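You operate a simulated robot arm through the tools that you are given. There is no shell and no other tool. Be economical: measure what you need, move in short steps, check, and stop when the job is done.

Carry out the task below with a simulated robot arm. There is one attempt and no reset: what you move stays moved.

TASK
Put the blue yarn cone that says "55 tex" from the top of the grading table on the grey terminal cover and the blue yarn cone marked "39 tex" on top of the yellow change wheel.
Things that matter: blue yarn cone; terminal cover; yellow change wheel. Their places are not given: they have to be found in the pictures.

It is judged by the outcome, as a careful person would: the job done as asked, and still so three seconds after it is handed in. It fails if anything else is knocked over, pushed out of place, dropped, spilled or broken.

THE ROBOT
A 7-joint arm with a two-finger parallel gripper, fixed in place. Base frame: the origin is at the foot of the arm, x ahead of it, y to its left, z up; the work surface is at about z = 0. Lengths are in m, angles in degrees, forces in N, time in s.
With the tool pointing down near the work surface it reaches from about 0.24 to 0.62 m from the base axis. Its first joint turns from -66.0 to 66.0 degrees. Payload 2.6 kg.
Tool frame: the origin (TCP) lies between the finger pads and is the grasp point; the fingertips stand 0.03 m ahead of it; z points along the fingers, y is the line along which they close. The gripper opens to 0.094 m. The fingers are 0.028 m wide and 0.01 m thick; the gripper's body (0.05 by 0.096 m) begins 0.055 m behind the TCP.
Orientation is told as [roll, pitch, yaw] about the base's x, y, z axes, in that order, counted from this pose: with the fingers straight down and closing along the base's y, the tool's x points along the base's -x, its y along +y and its z along -z.

THE INTERFACE
- The arm moves only by the tool move_arm. Its argument "increments" is text: rows parted by semicolons, each of 7 numbers parted by spaces: the shift along the tool's x, y, z in m, then the turn, a rotation vector about the tool's x, y, z in degrees, then the finger opening in m, from 0 to 0.094. In form: dx dy dz ax ay az hand; .... A call has 1 to 12 rows; each row shifts and turns the commanded pose from where the row before left it, along the tool's axes as they then stand. A row lasts 0.2 s, in which the tool goes at most 0.05 m and 8.6 degrees; a call with a longer step from one row to the next is refused whole, and so is a gripper value outside its range. A pose out of reach is approached as far as the arm can. The call stops where the force on the tool passes 40 N (or 10 N more than at its start, if that is more) or the arm is blocked; 0.2 s more then pass. The fingers move at their own pace (about 0.072 m/s each) and stop on an object; they squeeze with about 31 N. The grip force told is the motor's: it shows also when the fingers shut on nothing. Time passes only in rows, and 0.2 s behind the last, so rows that do not move let the fingers close. It gives the time, the measured TCP pose, the force on the tool (base axes), the opening and the grip force at its end, in the units of the frame above (readings bear some noise), and new pictures: "views" is both (left out), scene, wrist or none.
- Cameras (640 x 400 px; columns grow to the right, rows downward): "scene" is fixed at [0.0426, 0.4555, 0.5419]; the picture's right is [-0.58, -0.82, 0.00], its down [-0.63, 0.45, -0.64] and it looks along [0.52, -0.37, -0.77] (base axes); focal length 340 px, centre (320, 200). "wrist" rides on the gripper at [-0.037, 0, -0.058] in the tool frame; the picture's right is [0.00, -1.00, 0.00], its down [0.97, 0.00, -0.24] and it looks along [0.24, 0.00, 0.97] (tool axes); focal length 218 px, centre (320, 200).
- measure_at(camera, pixels): for up to 12 pixels [column, row] of the newest picture of that camera ("zoom" is the newest enlarged one), the place [x, y, z] in the base frame of the surface seen there, good to about 0.002 m. No time passes.
- close_up(camera, box): a new picture of the part [left, top, right, bottom] of that camera's present view, enlarged. No time passes.
- finish_job(): hands the job in; it is judged then, once.

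Work in short steps. Measure before you move; look again where a grasp or a placing could have gone wrong, and mend it. You have 60 turns and 100 pictures in all, the two below and enlarged ones among them. Open the gripper and draw the arm clear of the work before you hand the job in, unless the task says otherwise; then end with one line.

The tools are called after "Emit:" as a command line: name --argument value ..., lists and objects as JSON in quotes. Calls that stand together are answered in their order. move_arm: Moves the arm, as the interface text tells. Its arguments: {"type":"object","properties":{"increments":{"type":"string"},"views":{"type":"string","enum":["both","scene","wrist","none"]}},"required":["increments"]} The other tools are called the same way: measure_at (camera, pixels) gives the place of the surface under pixels of a picture; close_up (camera, box) takes an enlarged picture of a part of a camera's view; finish_job () hands the job in.

At the start:

```text
t: 0.0
tool_pos: [0.3304, 0.1868, 0.2317]
tool_rot: [0.0, 0.0, -0.1]
force: [-0.2, 0.7, -0.2]
grip_width: 0.0944
finger_force: 0.1
```

scene: 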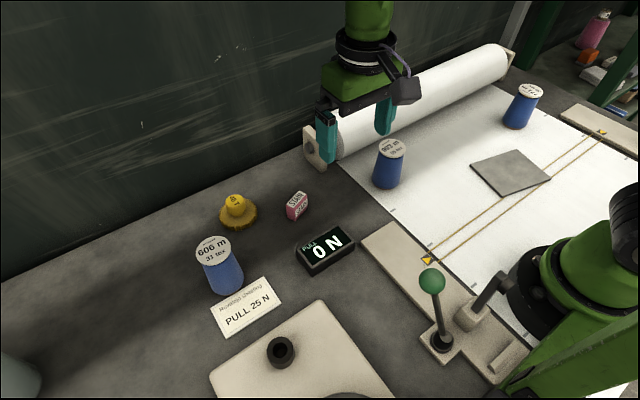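
wrist: 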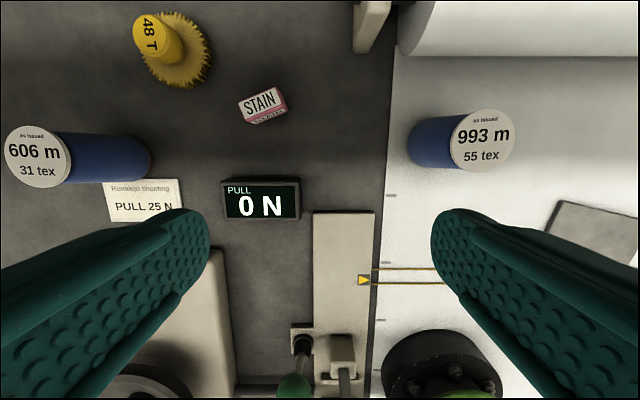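

The cones are at scene (219,265) "31 tex", (390,163) "55 tex" and (523,106), whose label I can't read yet. I'll enlarge those areas.

Emit:
close_up --camera "scene" --box '[440, 60, 640, 200]'

Emit:
close_up --camera "scene" --box '[180, 170, 400, 400]'

Emit:
measure_at --camera "scene" --pixels '[[529, 93], [391, 150], [390, 187], [516, 127], [510, 172], [472, 160], [506, 150], [550, 178], [509, 194], [235, 199], [238, 222], [440, 110]]'

```text
2.86 times, centred on (540, 130) of scene
```

zoom: 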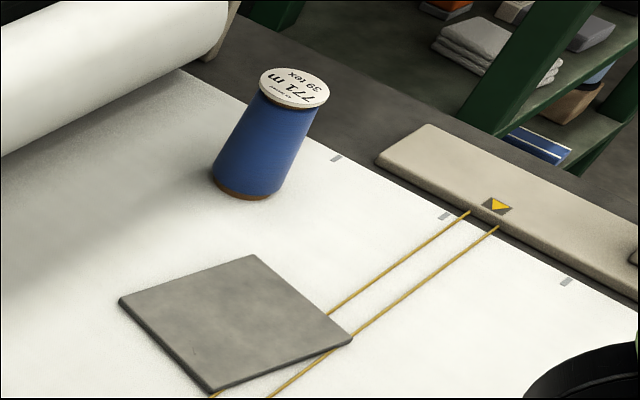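

```text
1.74 times, centred on (290, 285) of scene
```

zoom: 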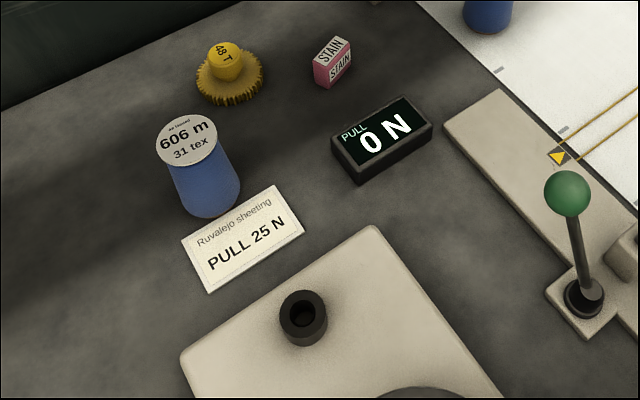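

```text
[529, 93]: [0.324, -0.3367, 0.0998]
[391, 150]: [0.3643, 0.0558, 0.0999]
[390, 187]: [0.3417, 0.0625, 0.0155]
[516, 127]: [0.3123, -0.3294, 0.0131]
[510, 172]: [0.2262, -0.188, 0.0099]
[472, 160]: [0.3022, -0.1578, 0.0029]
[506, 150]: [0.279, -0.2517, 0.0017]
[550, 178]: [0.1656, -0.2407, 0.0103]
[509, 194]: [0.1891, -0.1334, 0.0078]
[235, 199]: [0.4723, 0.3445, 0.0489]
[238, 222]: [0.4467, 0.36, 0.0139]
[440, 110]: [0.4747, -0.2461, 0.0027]
```

The cone at (523,106) is "39 tex", and the grey plate near scene (510,172) looks like the terminal cover. I'll measure the rim of the 55 tex cone, plus its base and the plate corners.

Emit:
measure_at --camera "wrist" --pixels '[[484, 140], [453, 140], [514, 140], [484, 112], [484, 168], [412, 143], [556, 204], [550, 228], [620, 215], [425, 120], [425, 165], [292, 350]]'

Emit:
measure_at --camera "scene" --pixels '[[516, 93], [541, 95], [530, 86], [529, 100], [524, 150], [474, 162], [547, 178], [508, 191], [221, 196], [251, 200], [235, 195], [236, 205]]'

Emit:
close_up --camera "wrist" --box '[380, 90, 640, 250]'

Emit:
close_up --camera "wrist" --box '[100, 0, 260, 110]'

```text
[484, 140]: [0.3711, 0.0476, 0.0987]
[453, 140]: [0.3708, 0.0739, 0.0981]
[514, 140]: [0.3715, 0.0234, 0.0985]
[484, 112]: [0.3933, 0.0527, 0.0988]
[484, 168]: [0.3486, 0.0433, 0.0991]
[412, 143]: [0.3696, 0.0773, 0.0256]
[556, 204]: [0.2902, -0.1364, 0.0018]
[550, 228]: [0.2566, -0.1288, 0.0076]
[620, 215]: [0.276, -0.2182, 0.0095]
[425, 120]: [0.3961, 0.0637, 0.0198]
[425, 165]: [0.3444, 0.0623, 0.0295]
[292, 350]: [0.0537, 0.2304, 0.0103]
```

```text
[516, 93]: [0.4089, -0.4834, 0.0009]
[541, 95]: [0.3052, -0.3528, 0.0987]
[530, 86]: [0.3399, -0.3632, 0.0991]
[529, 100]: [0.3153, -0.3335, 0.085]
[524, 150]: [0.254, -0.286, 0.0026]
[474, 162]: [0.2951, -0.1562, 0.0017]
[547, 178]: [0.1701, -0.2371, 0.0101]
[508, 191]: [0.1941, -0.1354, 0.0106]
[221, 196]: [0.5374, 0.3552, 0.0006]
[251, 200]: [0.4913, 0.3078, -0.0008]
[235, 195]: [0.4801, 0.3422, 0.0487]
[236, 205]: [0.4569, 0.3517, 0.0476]
```

```text
2.46 times, centred on (510, 170) of wrist
```

zoom: 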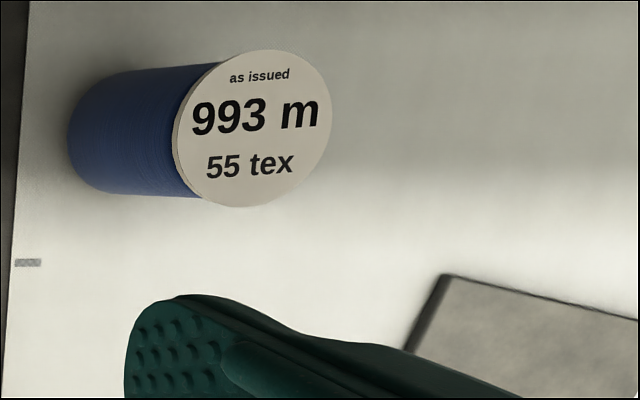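

```text
3.64 times, centred on (180, 55) of wrist
```

zoom: 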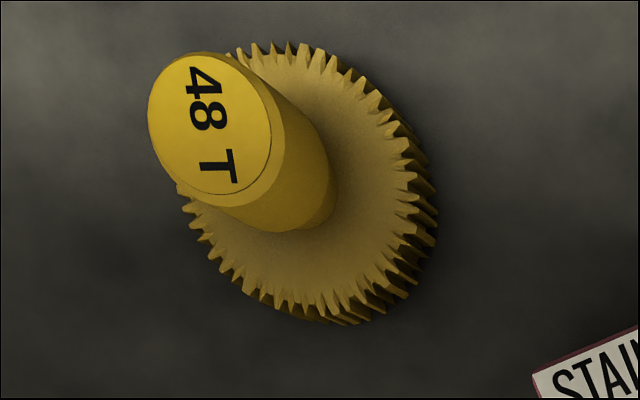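

The 55 tex cone's top is centred at about (0.371, 0.0485, 0.099) and is 0.051 across. I'll move above it first.

Emit:
move_arm --increments "-0.0101 -0.0346 0 0 0 0 0.094; -0.0101 -0.0346 0 0 0 0 0.094; -0.0102 -0.0346 0 0 0 0 0.094; -0.0102 -0.0345 0 0 0 0 0.094; 0 0 0.03 0 0 0 0.094; 0 0 0.02 0 0 0 0.094" --views "both"

```text
t: 1.4
tool_pos: [0.372, 0.0497, 0.1806]
tool_rot: [-0.1, 0.1, 0.0]
force: [0.6, -0.3, -1.3]
grip_width: 0.0939
finger_force: 0.0
```

scene: 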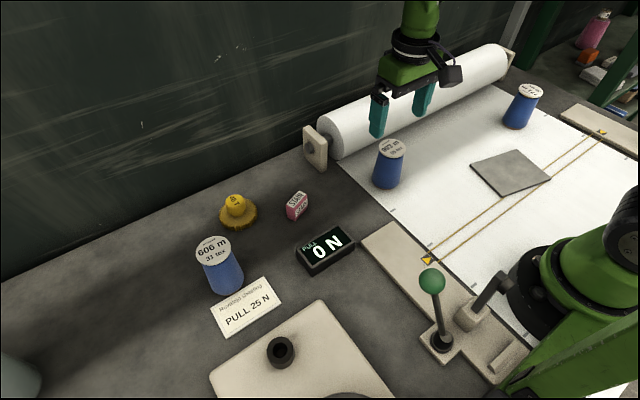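
wrist: 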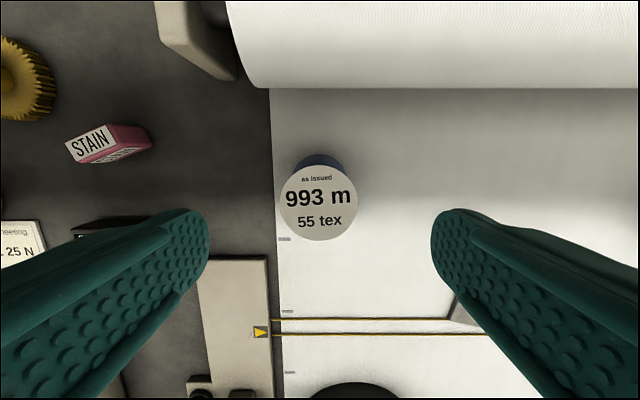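

The disk is centred at about wrist (319,202). I'll confirm the centre before descending.

Emit:
measure_at --camera "wrist" --pixels '[[284, 202], [356, 202], [319, 167], [319, 238], [322, 157], [300, 80], [470, 88], [330, 50]]'

```text
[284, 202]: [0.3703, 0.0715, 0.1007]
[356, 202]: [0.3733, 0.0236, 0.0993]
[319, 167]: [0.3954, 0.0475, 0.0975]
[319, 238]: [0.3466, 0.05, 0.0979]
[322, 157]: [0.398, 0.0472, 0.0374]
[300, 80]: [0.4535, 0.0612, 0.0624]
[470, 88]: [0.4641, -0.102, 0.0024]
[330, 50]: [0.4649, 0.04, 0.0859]
```

The centre is (0.371, 0.048). I'll descend to z≈0.06 and close.

Emit:
move_arm --increments "0.001 -0.0015 0.03 0 0 0 0.094; 0 0 0.03 0 0 0 0.094; 0 0 0.03 0 0 0 0.094; 0 0 0.03 0 0 0 0.094; 0 0 0 0 0 0 0.07; 0 0 0 0 0 0 0.03; 0 0 0 0 0 0 0.03; 0 0 0 0 0 0 0.03"

```text
t: 3.2
tool_pos: [0.3708, 0.0469, 0.061]
tool_rot: [0.0, 0.1, 0.1]
force: [-0.6, -0.2, 0.3]
grip_width: 0.0566
finger_force: 30.8
```

scene: 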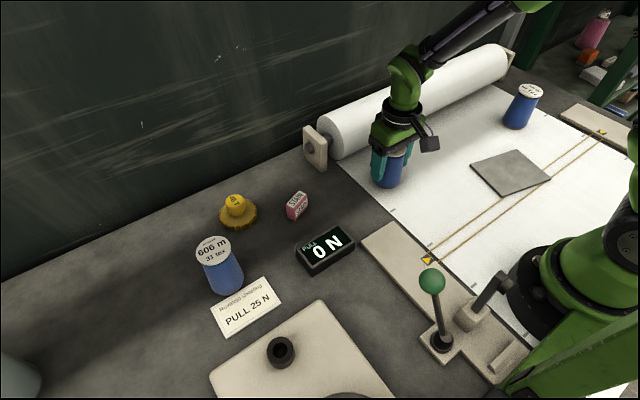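
wrist: 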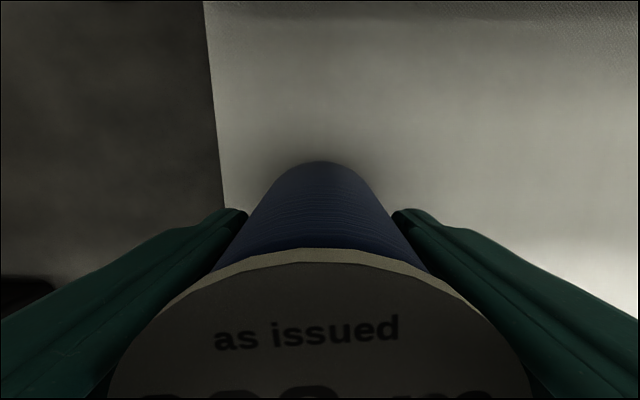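

The cone is gripped (width 0.0566, 31 N). I'll lift it straight up.

Emit:
move_arm --increments "0 0 -0.02 0 0 0 0.03; 0 0 -0.03 0 0 0 0.03; 0 0 -0.03 0 0 0 0.03; 0 0 -0.02 0 0 0 0.03; 0.01 -0.02 0 0 0 0 0.03; 0.01 -0.03 0 0 0 0 0.03" --views "both"

Emit:
close_up --camera "scene" --box '[440, 120, 580, 208]'

```text
t: 4.6
tool_pos: [0.3483, -0.0014, 0.1626]
tool_rot: [0.0, 0.0, 0.1]
force: [0.1, -0.7, -1.5]
grip_width: 0.0567
finger_force: 30.7
```

scene: 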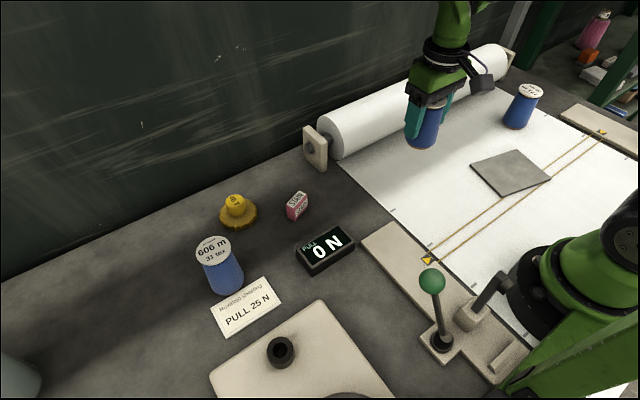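
wrist: 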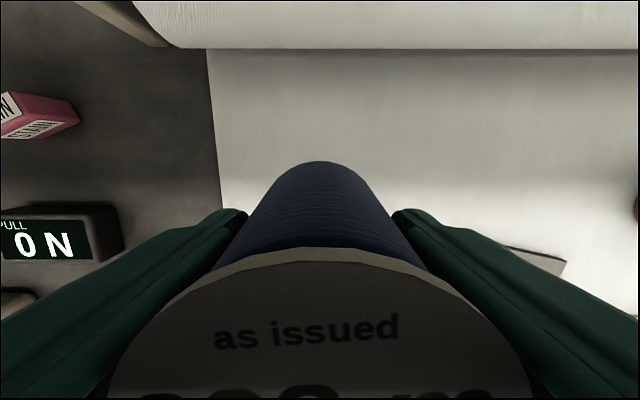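

```text
4.55 times, centred on (510, 164) of scene
```

zoom: 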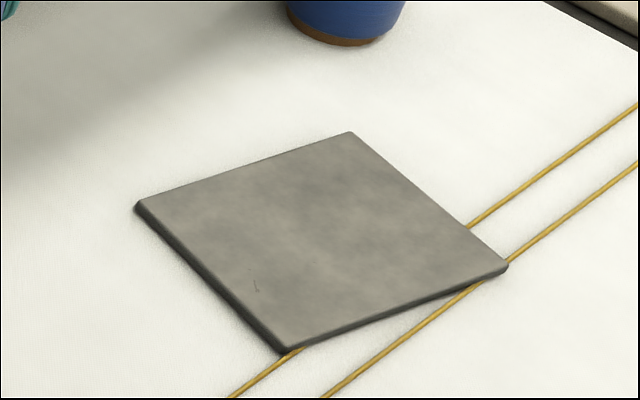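

Emit:
measure_at --camera "zoom" --pixels '[[145, 202], [350, 136], [502, 264], [288, 342], [322, 235], [215, 270], [395, 300], [345, 15], [345, 35]]'

```text
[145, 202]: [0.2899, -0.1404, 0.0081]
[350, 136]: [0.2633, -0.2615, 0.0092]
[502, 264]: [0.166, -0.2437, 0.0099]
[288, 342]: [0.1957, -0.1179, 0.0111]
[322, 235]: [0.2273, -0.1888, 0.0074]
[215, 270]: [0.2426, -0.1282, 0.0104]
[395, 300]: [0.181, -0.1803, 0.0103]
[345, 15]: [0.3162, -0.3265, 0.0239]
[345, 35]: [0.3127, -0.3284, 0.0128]
```

The plate centre is about (0.229, -0.190) and its top is at z≈0.010. I'll carry the cone above it.

Emit:
move_arm --increments "0.019 -0.031 0 0 0 0 0.03; 0.019 -0.031 0 0 0 0 0.03; 0.019 -0.031 0 0 0 0 0.03; 0.02 -0.031 0 0 0 0 0.03; 0.02 -0.031 0 0 0 0 0.03; 0.02 -0.032 0 0 0 0 0.03; 0 0 0.02 0 0 0 0.03; 0 0 0.02 0 0 0 0.03; 0 0 0 0 0 0 0.03"

```text
t: 6.6
tool_pos: [0.2317, -0.1895, 0.1192]
tool_rot: [0.0, 0.1, 0.0]
force: [0.2, 0.0, -1.6]
grip_width: 0.0564
finger_force: 31.1
```

scene: 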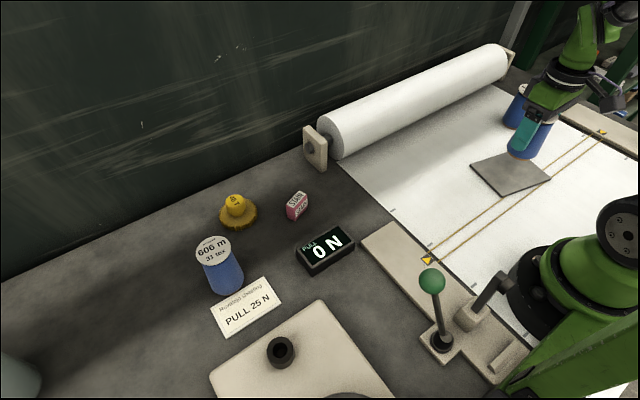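
wrist: 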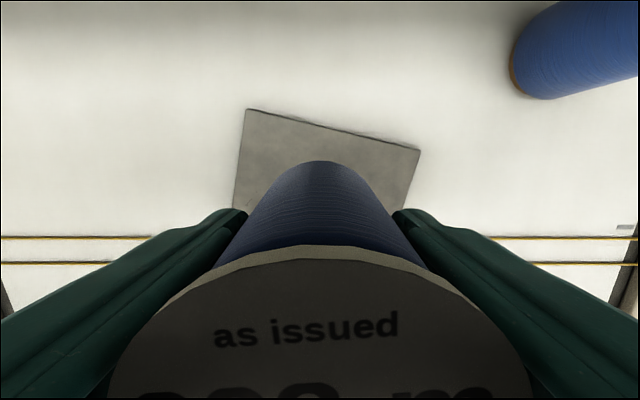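

The cone is above the plate. I'll lower it to just above contact.

Emit:
move_arm --increments "0 0 0.02 0 0 0 0.03; 0 0 0.015 0 0 0 0.03; 0 0 0.008 0 0 0 0.03; 0 0 0.002 0 0 0 0.03; 0 0 0.002 0 0 0 0.03; 0 0 0 0 0 0 0.03"

```text
t: 8.0
tool_pos: [0.2317, -0.1897, 0.0737]
tool_rot: [0.0, 0.0, 0.0]
force: [0.0, 0.3, -1.0]
grip_width: 0.0568
finger_force: 30.8
```

scene: 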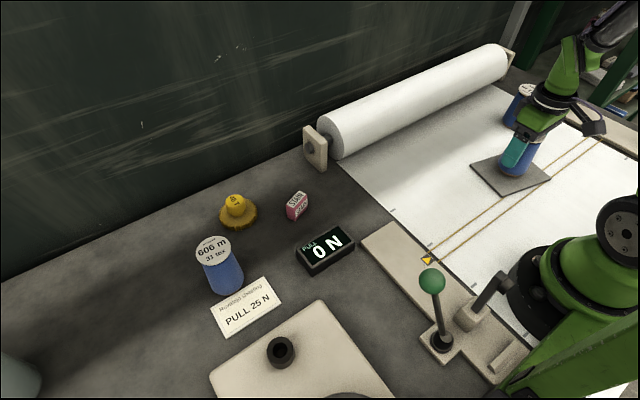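
wrist: 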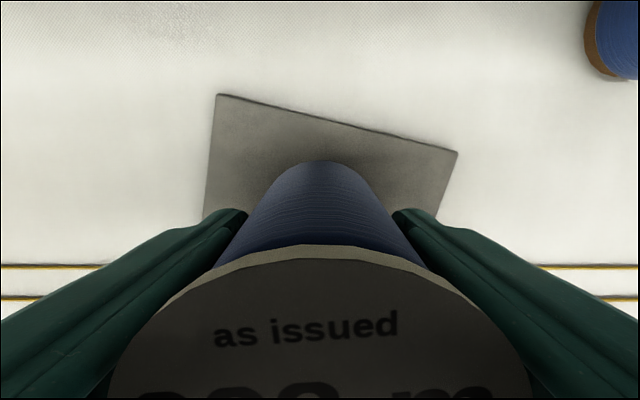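

There is no contact yet. I'll creep down 1 mm at a time.

Emit:
move_arm --increments "0 0 0.001 0 0 0 0.03; 0 0 0.001 0 0 0 0.03; 0 0 0.001 0 0 0 0.03; 0 0 0 0 0 0 0.03" --views "none"

```text
t: 9.0
tool_pos: [0.232, -0.1903, 0.0694]
tool_rot: [0.0, 0.0, 0.0]
force: [0.8, 0.0, -0.8]
grip_width: 0.0563
finger_force: 30.9
```

Emit:
move_arm --increments "0 0 0.001 0 0 0 0.03; 0 0 0.001 0 0 0 0.03; 0 0 0 0 0 0 0.03" --views "none"

Emit:
close_up --camera "scene" --box '[440, 110, 600, 210]'

```text
t: 9.8
tool_pos: [0.2328, -0.189, 0.0685]
tool_rot: [0.0, 0.0, 0.0]
force: [0.4, -0.5, -1.0]
grip_width: 0.0568
finger_force: 31.1
```

```text
4.00 times, centred on (520, 160) of scene
```

zoom: 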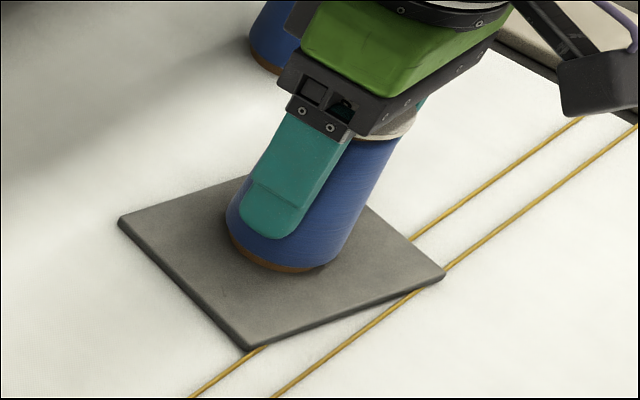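

Almost touching, with no force yet. I'll keep creeping down.

Emit:
move_arm --increments "0 0 0.001 0 0 0 0.03; 0 0 0.001 0 0 0 0.03; 0 0 0 0 0 0 0.03" --views "none"

```text
t: 10.6
tool_pos: [0.2334, -0.19, 0.0682]
tool_rot: [0.0, 0.0, -0.1]
force: [-7.2, 4.5, 32.1]
grip_width: 0.0566
finger_force: 31.4
```

Contact at 32 N. I'll ease off slightly and then open.

Emit:
move_arm --increments "0 0 -0.001 0 0 0 0.03; 0 0 0 0 0 0 0.03" --views "none"

```text
t: 11.2
tool_pos: [0.2321, -0.1901, 0.0677]
tool_rot: [-0.2, -0.1, 0.1]
force: [1.0, 0.2, 13.9]
grip_width: 0.0563
finger_force: 31.2
```

Emit:
move_arm --increments "0 0 -0.0005 0 0 0 0.03; 0 0 0 0 0 0 0.06; 0 0 0 0 0 0 0.07; 0 0 0 0 0 0 0.09; 0 0 0 0 0 0 0.09" --views "wrist"

Emit:
close_up --camera "scene" --box '[440, 110, 600, 210]'

```text
t: 12.4
tool_pos: [0.2319, -0.1898, 0.069]
tool_rot: [-0.1, 0.0, 0.1]
force: [0.4, -0.9, -0.1]
grip_width: 0.0899
finger_force: 0.1
```

wrist: 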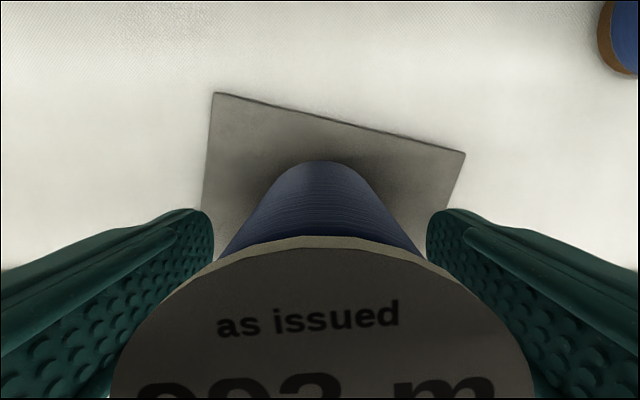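

```text
4.00 times, centred on (520, 160) of scene
```

zoom: 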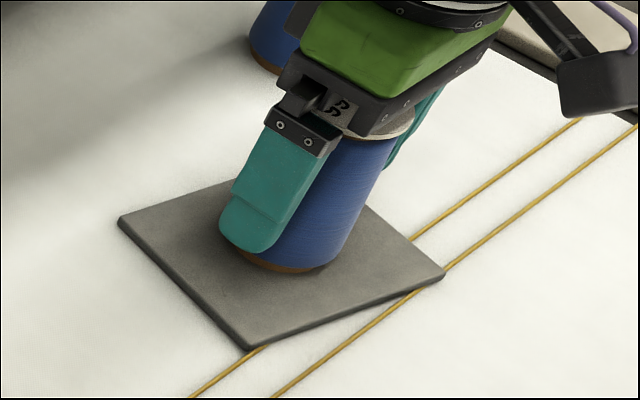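

Released and standing. I'll rise straight up, then move to above the 39 tex cone at about (0.32, -0.34).

Emit:
move_arm --increments "0 0 -0.02 0 0 0 0.094; 0 0 -0.03 0 0 0 0.094; 0 0 -0.04 0 0 0 0.094; 0 0 -0.04 0 0 0 0.094; -0.02 -0.035 0 0 0 0 0.094; -0.022 -0.035 0 0 0 0 0.094; -0.022 -0.035 0 0 0 0 0.094; -0.022 -0.035 0 0 0 0 0.094; 0 0 0 0 0 0 0.094"

```text
t: 14.4
tool_pos: [0.3213, -0.329, 0.1975]
tool_rot: [-0.1, 0.0, 0.0]
force: [-0.2, -0.3, -0.6]
grip_width: 0.0938
finger_force: 0.0
```

scene: 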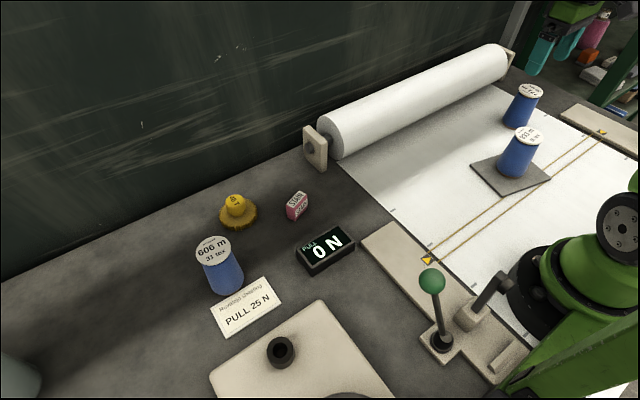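
wrist: 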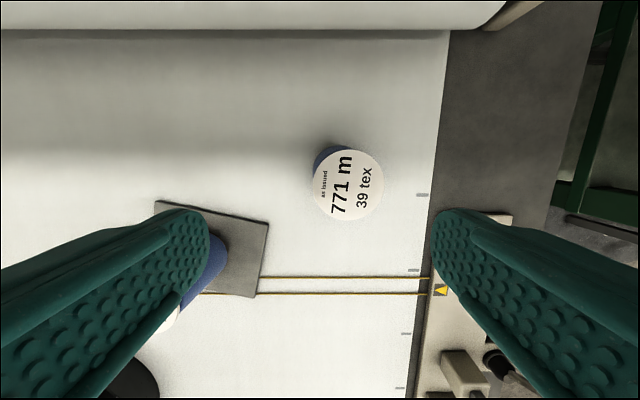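

Emit:
measure_at --camera "wrist" --pixels '[[316, 186], [380, 186], [348, 153], [348, 218], [348, 186], [320, 155]]'

Emit:
close_up --camera "wrist" --box '[260, 110, 440, 240]'

Emit:
close_up --camera "scene" --box '[200, 170, 300, 240]'

```text
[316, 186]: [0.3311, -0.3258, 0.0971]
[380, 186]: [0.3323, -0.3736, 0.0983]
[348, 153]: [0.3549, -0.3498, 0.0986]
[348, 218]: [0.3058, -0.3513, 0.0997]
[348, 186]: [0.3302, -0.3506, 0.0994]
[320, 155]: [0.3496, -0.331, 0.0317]
```

```text
3.08 times, centred on (350, 175) of wrist
```

zoom: 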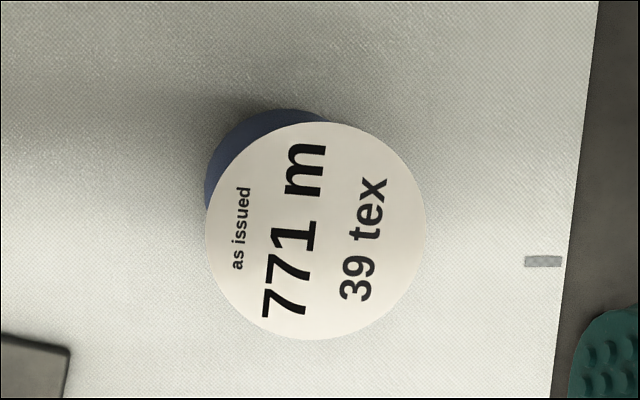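

```text
5.71 times, centred on (250, 205) of scene
```

zoom: 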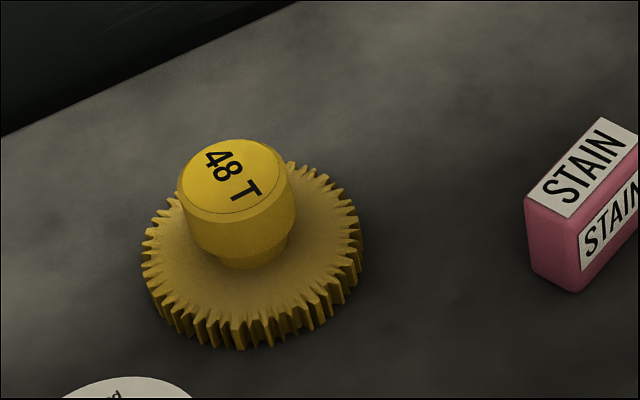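

The 39 tex cone's centre is about (0.3305, -0.3497). I'll measure the hub top, the wall and the 31 tex cone for clearances.

Emit:
measure_at --camera "zoom" --pixels '[[232, 176], [184, 185], [282, 172], [232, 143], [232, 210], [245, 345], [355, 250], [148, 240], [150, 68], [120, 385], [100, 20]]'

Emit:
measure_at --camera "scene" --pixels '[[212, 249], [198, 247], [230, 250], [213, 238], [214, 262], [200, 150], [220, 110]]'

Emit:
move_arm --increments "-0.0095 -0.0205 0.03 0 0 0 0.094; 0 0 0.02 0 0 0 0.094; 0 0 0 0 0 0 0.094" --views "wrist"

```text
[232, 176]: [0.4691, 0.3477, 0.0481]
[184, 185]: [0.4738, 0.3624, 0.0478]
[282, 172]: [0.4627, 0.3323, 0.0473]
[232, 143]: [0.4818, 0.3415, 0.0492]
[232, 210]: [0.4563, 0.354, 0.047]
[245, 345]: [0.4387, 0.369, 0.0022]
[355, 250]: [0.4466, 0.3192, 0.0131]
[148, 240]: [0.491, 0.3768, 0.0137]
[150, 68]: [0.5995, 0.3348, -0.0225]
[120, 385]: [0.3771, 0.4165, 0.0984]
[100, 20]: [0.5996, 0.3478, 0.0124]
```

```text
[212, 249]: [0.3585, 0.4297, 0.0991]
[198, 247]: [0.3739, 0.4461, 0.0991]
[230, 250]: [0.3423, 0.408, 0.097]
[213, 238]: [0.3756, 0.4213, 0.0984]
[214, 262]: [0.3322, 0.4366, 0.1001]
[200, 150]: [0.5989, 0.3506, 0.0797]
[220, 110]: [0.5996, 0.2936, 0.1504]
```

```text
t: 15.2
tool_pos: [0.3309, -0.351, 0.1474]
tool_rot: [-0.1, 0.0, -0.1]
force: [0.8, -0.1, 0.0]
grip_width: 0.094
finger_force: 0.1
```

wrist: 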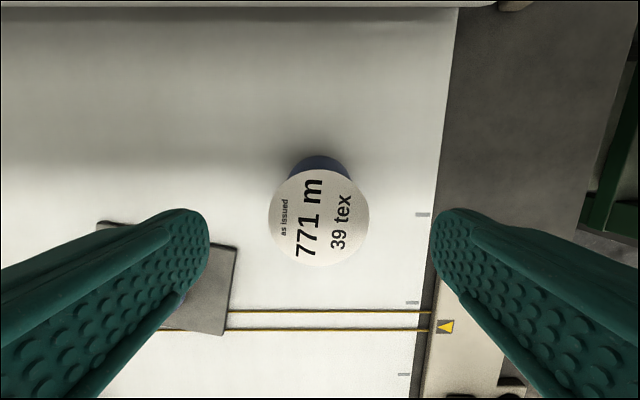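

The cone is centred between the fingers. I'll descend to z 0.061 and grip.

Emit:
move_arm --increments "0 0.001 0.03 0 0 0 0.094; 0 0 0.03 0 0 0 0.094; 0 0 0.0265 0 0 0 0.094; 0 0 0 0 0 0 0.08; 0 0 0 0 0 0 0.05; 0 0 0 0 0 0 0.03; 0 0 0 0 0 0 0.03; 0 0 0 0 0 0 0.03" --views "wrist"

```text
t: 17.0
tool_pos: [0.3288, -0.3497, 0.0605]
tool_rot: [0.0, -0.1, -0.1]
force: [0.4, -0.9, 0.1]
grip_width: 0.0554
finger_force: 30.4
```

wrist: 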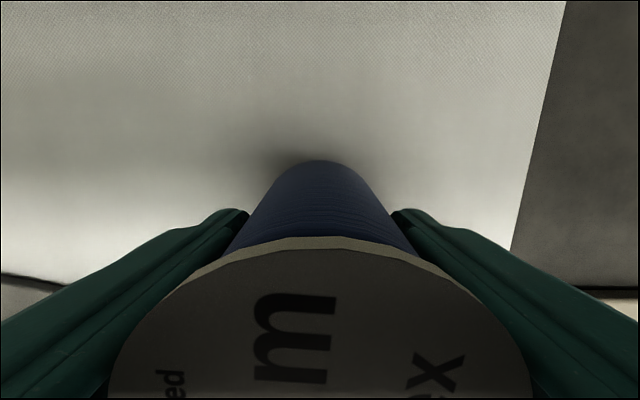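

Gripped. I'll lift to z≈0.21.

Emit:
move_arm --increments "0 0 -0.02 0 0 0 0.03; 0 0 -0.03 0 0 0 0.03; 0 0 -0.04 0 0 0 0.03; 0 0 -0.04 0 0 0 0.03; 0 0 -0.02 0 0 0 0.03; 0 0.03 0 0 0 0 0.03; 0 0.04 0 0 0 0 0.03; 0 0.04 0 0 0 0 0.03; 0 0.04 0 0 0 0 0.03; 0 0.04 0 0 0 0 0.03; 0 0.04 0 0 0 0 0.03; 0 0.04 0 0 0 0 0.03" --views "scene"

```text
t: 19.6
tool_pos: [0.3274, -0.0796, 0.2123]
tool_rot: [0.0, 0.0, 0.0]
force: [0.7, 0.6, -1.4]
grip_width: 0.0555
finger_force: 30.7
```

scene: 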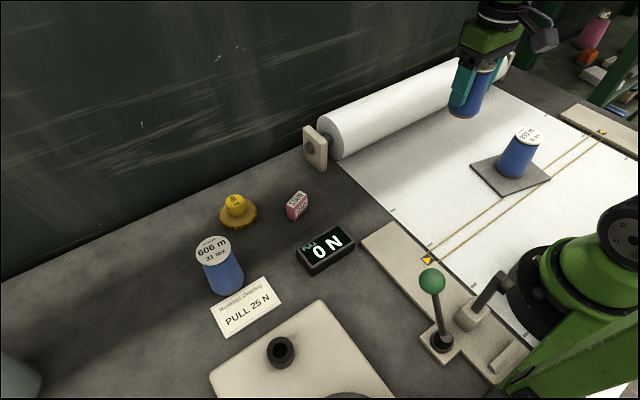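

Next I'll carry it at this height towards the yellow wheel, stopping slightly short.

Emit:
move_arm --increments "-0.01 0.04 0 0 0 0 0.03; -0.01 0.04 0 0 0 0 0.03; -0.01 0.04 0 0 0 0 0.03; -0.01 0.04 0 0 0 0 0.03; -0.01 0.04 0 0 0 0 0.03; -0.015 0.04 0 0 0 0 0.03; -0.015 0.04 0 0 0 0 0.03; -0.015 0.04 0 0 0 0 0.03; -0.015 0.04 0 0 0 0 0.03; -0.015 0.04 0 0 0 0 0.03; -0.0155 0.0265 0 0 0 0 0.03; 0 0 0 0 0 0 0.03" --views "both"

```text
t: 22.2
tool_pos: [0.4679, 0.3473, 0.2128]
tool_rot: [0.0, 0.0, 0.1]
force: [0.3, 1.1, -1.4]
grip_width: 0.0553
finger_force: 31.0
```

scene: 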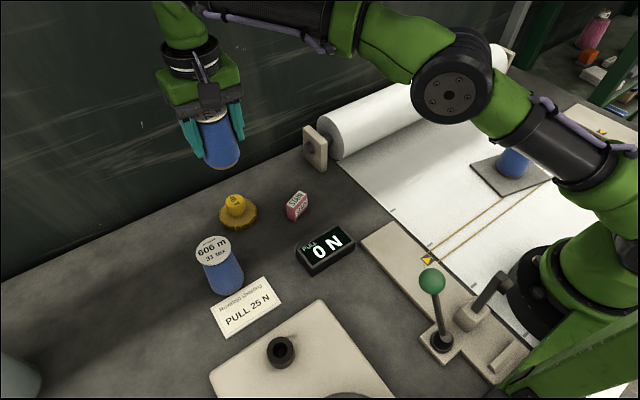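
wrist: 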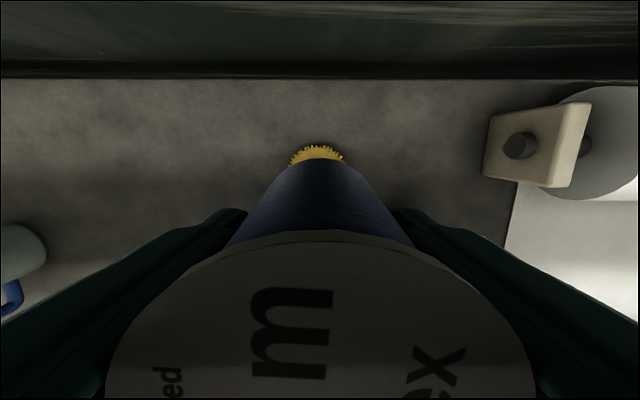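

Well aligned in y. I'll lower to about 15 mm above the hub and check from the scene camera.

Emit:
move_arm --increments "-0.001 0 0.03 0 0 0 0.03; 0 0 0.03 0 0 0 0.03; 0 0 0.017 0 0 0 0.03; 0 0 0.01 0 0 0 0.03; 0 0 0 0 0 0 0.03" --views "wrist"

Emit:
close_up --camera "scene" --box '[180, 140, 290, 240]'

```text
t: 23.4
tool_pos: [0.4669, 0.3478, 0.1275]
tool_rot: [0.0, 0.1, -0.1]
force: [0.3, 0.1, -1.5]
grip_width: 0.055
finger_force: 31.2
```

wrist: 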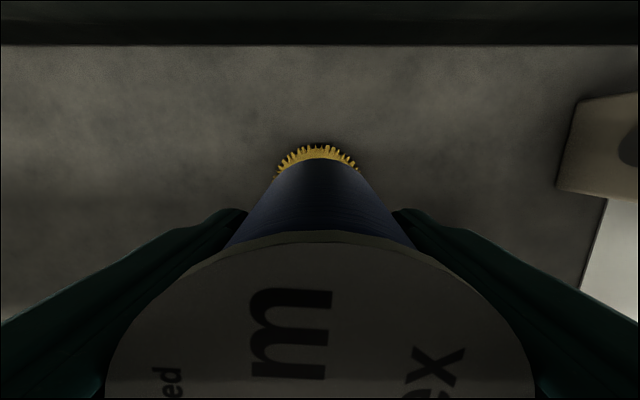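

```text
4.00 times, centred on (235, 190) of scene
```

zoom: 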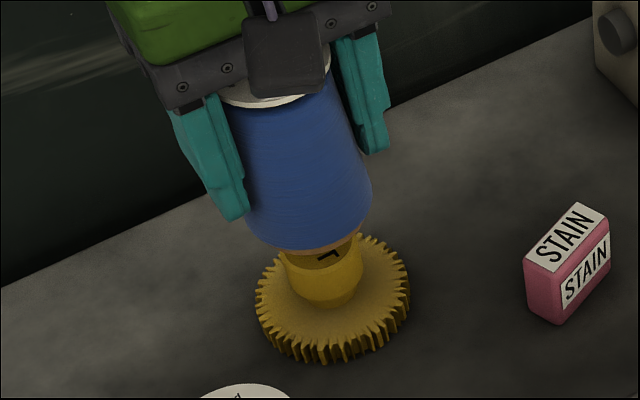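

Emit:
measure_at --camera "zoom" --pixels '[[310, 246], [312, 235], [252, 222], [368, 198], [285, 240], [340, 236], [330, 258]]'

Emit:
measure_at --camera "wrist" --pixels '[[320, 236], [320, 390], [120, 360], [525, 360], [320, 165], [320, 147]]'

```text
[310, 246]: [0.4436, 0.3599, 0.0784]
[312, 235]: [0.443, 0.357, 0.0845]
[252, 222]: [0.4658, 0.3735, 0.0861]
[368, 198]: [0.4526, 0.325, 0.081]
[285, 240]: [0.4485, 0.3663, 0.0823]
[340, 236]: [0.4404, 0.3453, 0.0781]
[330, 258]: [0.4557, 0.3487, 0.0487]
```

```text
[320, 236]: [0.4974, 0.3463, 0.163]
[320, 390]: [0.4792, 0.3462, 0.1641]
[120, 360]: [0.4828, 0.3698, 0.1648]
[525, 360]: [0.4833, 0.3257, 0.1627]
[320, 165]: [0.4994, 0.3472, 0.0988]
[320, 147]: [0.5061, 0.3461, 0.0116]
```

Fitting the base edge puts the cone axis at about (0.469, 0.347), which matches the hub. Lowering gently.

Emit:
move_arm --increments "0 0 0.01 0 0 0 0.03; 0 0 0.005 0 0 0 0.03; 0 0 0.002 0 0 0 0.03; 0 0 0 0 0 0 0.03" --views "none"

Emit:
close_up --camera "scene" --box '[180, 140, 290, 240]'

```text
t: 24.4
tool_pos: [0.4679, 0.3468, 0.1087]
tool_rot: [0.0, 0.0, -0.1]
force: [0.1, -0.4, -1.6]
grip_width: 0.0553
finger_force: 31.0
```

```text
4.00 times, centred on (235, 190) of scene
```

zoom: 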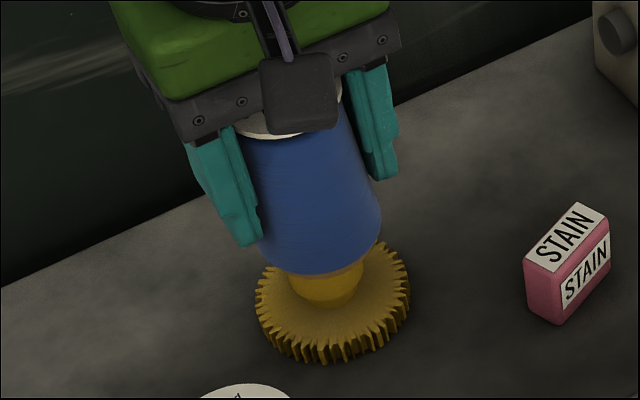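

Near contact. I'll creep down.

Emit:
move_arm --increments "0 0 0.001 0 0 0 0.03; 0 0 0 0 0 0 0.03" --views "none"

```text
t: 25.0
tool_pos: [0.469, 0.346, 0.106]
tool_rot: [0.0, 0.0, 0.0]
force: [-0.1, 0.0, -1.0]
grip_width: 0.0551
finger_force: 31.1
```

Emit:
move_arm --increments "0 0 0.001 0 0 0 0.03; 0 0 0 0 0 0 0.03" --views "none"

```text
t: 25.6
tool_pos: [0.4687, 0.3471, 0.1078]
tool_rot: [0.0, 0.0, 0.0]
force: [-1.3, -2.3, 2.7]
grip_width: 0.0554
finger_force: 30.9
```

Light contact (force changed from -1 to +2.7 N). I'll press half a millimetre more and open slowly.

Emit:
move_arm --increments "0 0 0.0003 0 0 0 0.03; 0 0 0 0 0 0 0.058; 0 0 0 0 0 0 0.064; 0 0 0 0 0 0 0.075; 0 0 0 0 0 0 0.09; 0 0 0 0 0 0 0.094; 0 0 0 0 0 0 0.094" --views "wrist"

Emit:
close_up --camera "scene" --box '[180, 140, 290, 240]'

```text
t: 27.2
tool_pos: [0.4694, 0.3469, 0.1062]
tool_rot: [0.0, 0.0, 0.1]
force: [0.5, 0.6, 0.7]
grip_width: 0.094
finger_force: 0.1
```

wrist: 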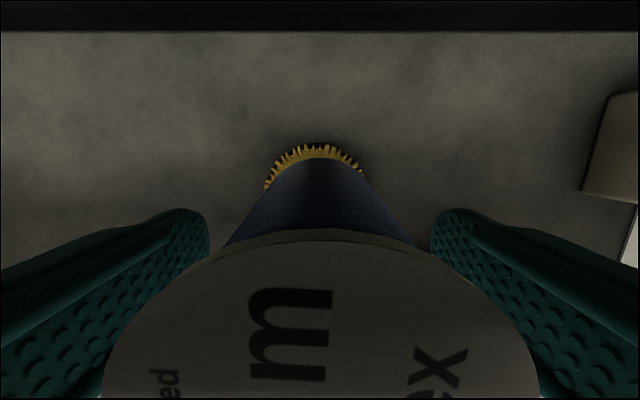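

```text
4.00 times, centred on (235, 190) of scene
```

zoom: 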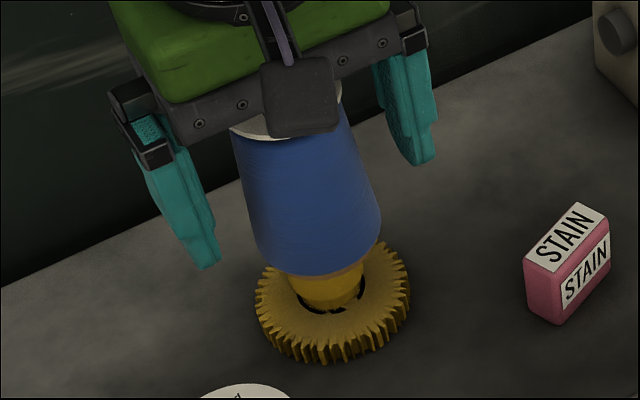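

Released and standing. I'll rise straight up and move clear.

Emit:
move_arm --increments "0 0 -0.015 0 0 0 0.094; 0 0 -0.025 0 0 0 0.094; 0 0 -0.03 0 0 0 0.094; 0 0 -0.03 0 0 0 0.094; 0 0 -0.02 0 0 0 0.094; 0.03 -0.03 0 0 0 0 0.094; 0.03 -0.035 0 0 0 0 0.094; 0.03 -0.035 0 0 0 0 0.094; 0.02 -0.04 0 0 0 0 0.094; 0 -0.04 0 0 0 0 0.094; 0 0 0 0 0 0 0.094"

Emit:
close_up --camera "scene" --box '[180, 140, 290, 240]'

```text
t: 29.6
tool_pos: [0.359, 0.1684, 0.2256]
tool_rot: [0.0, 0.0, 0.1]
force: [0.8, -0.8, -0.2]
grip_width: 0.0939
finger_force: 0.0
```

scene: 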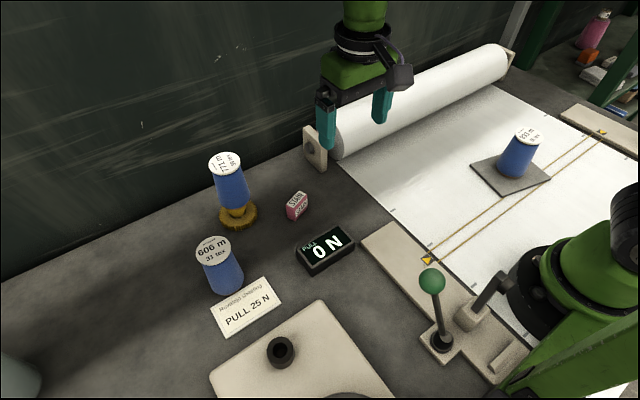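
wrist: 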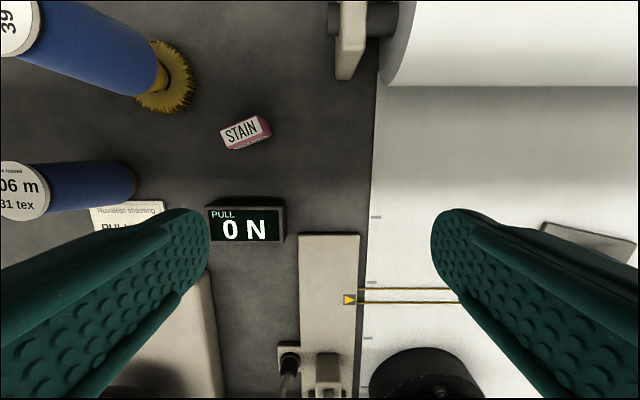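

```text
4.00 times, centred on (235, 190) of scene
```

zoom: 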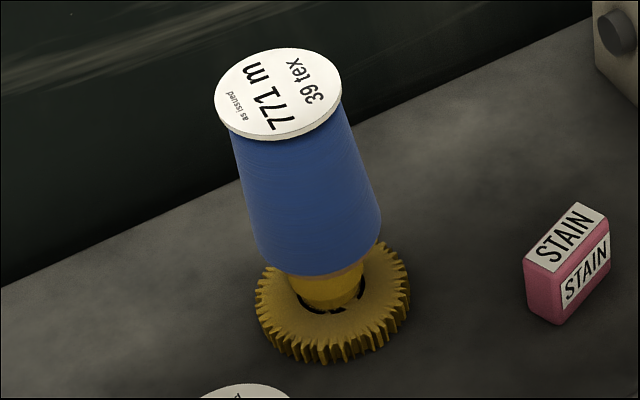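

Both cones are standing where they were asked for, nothing else has moved, and the arm is clear. Handing in.

Emit:
finish_job

```text
The job is handed in.
```

The "55 tex" cone stands on the grey terminal cover and the "39 tex" cone stands on top of the yellow change wheel; the job is handed in.
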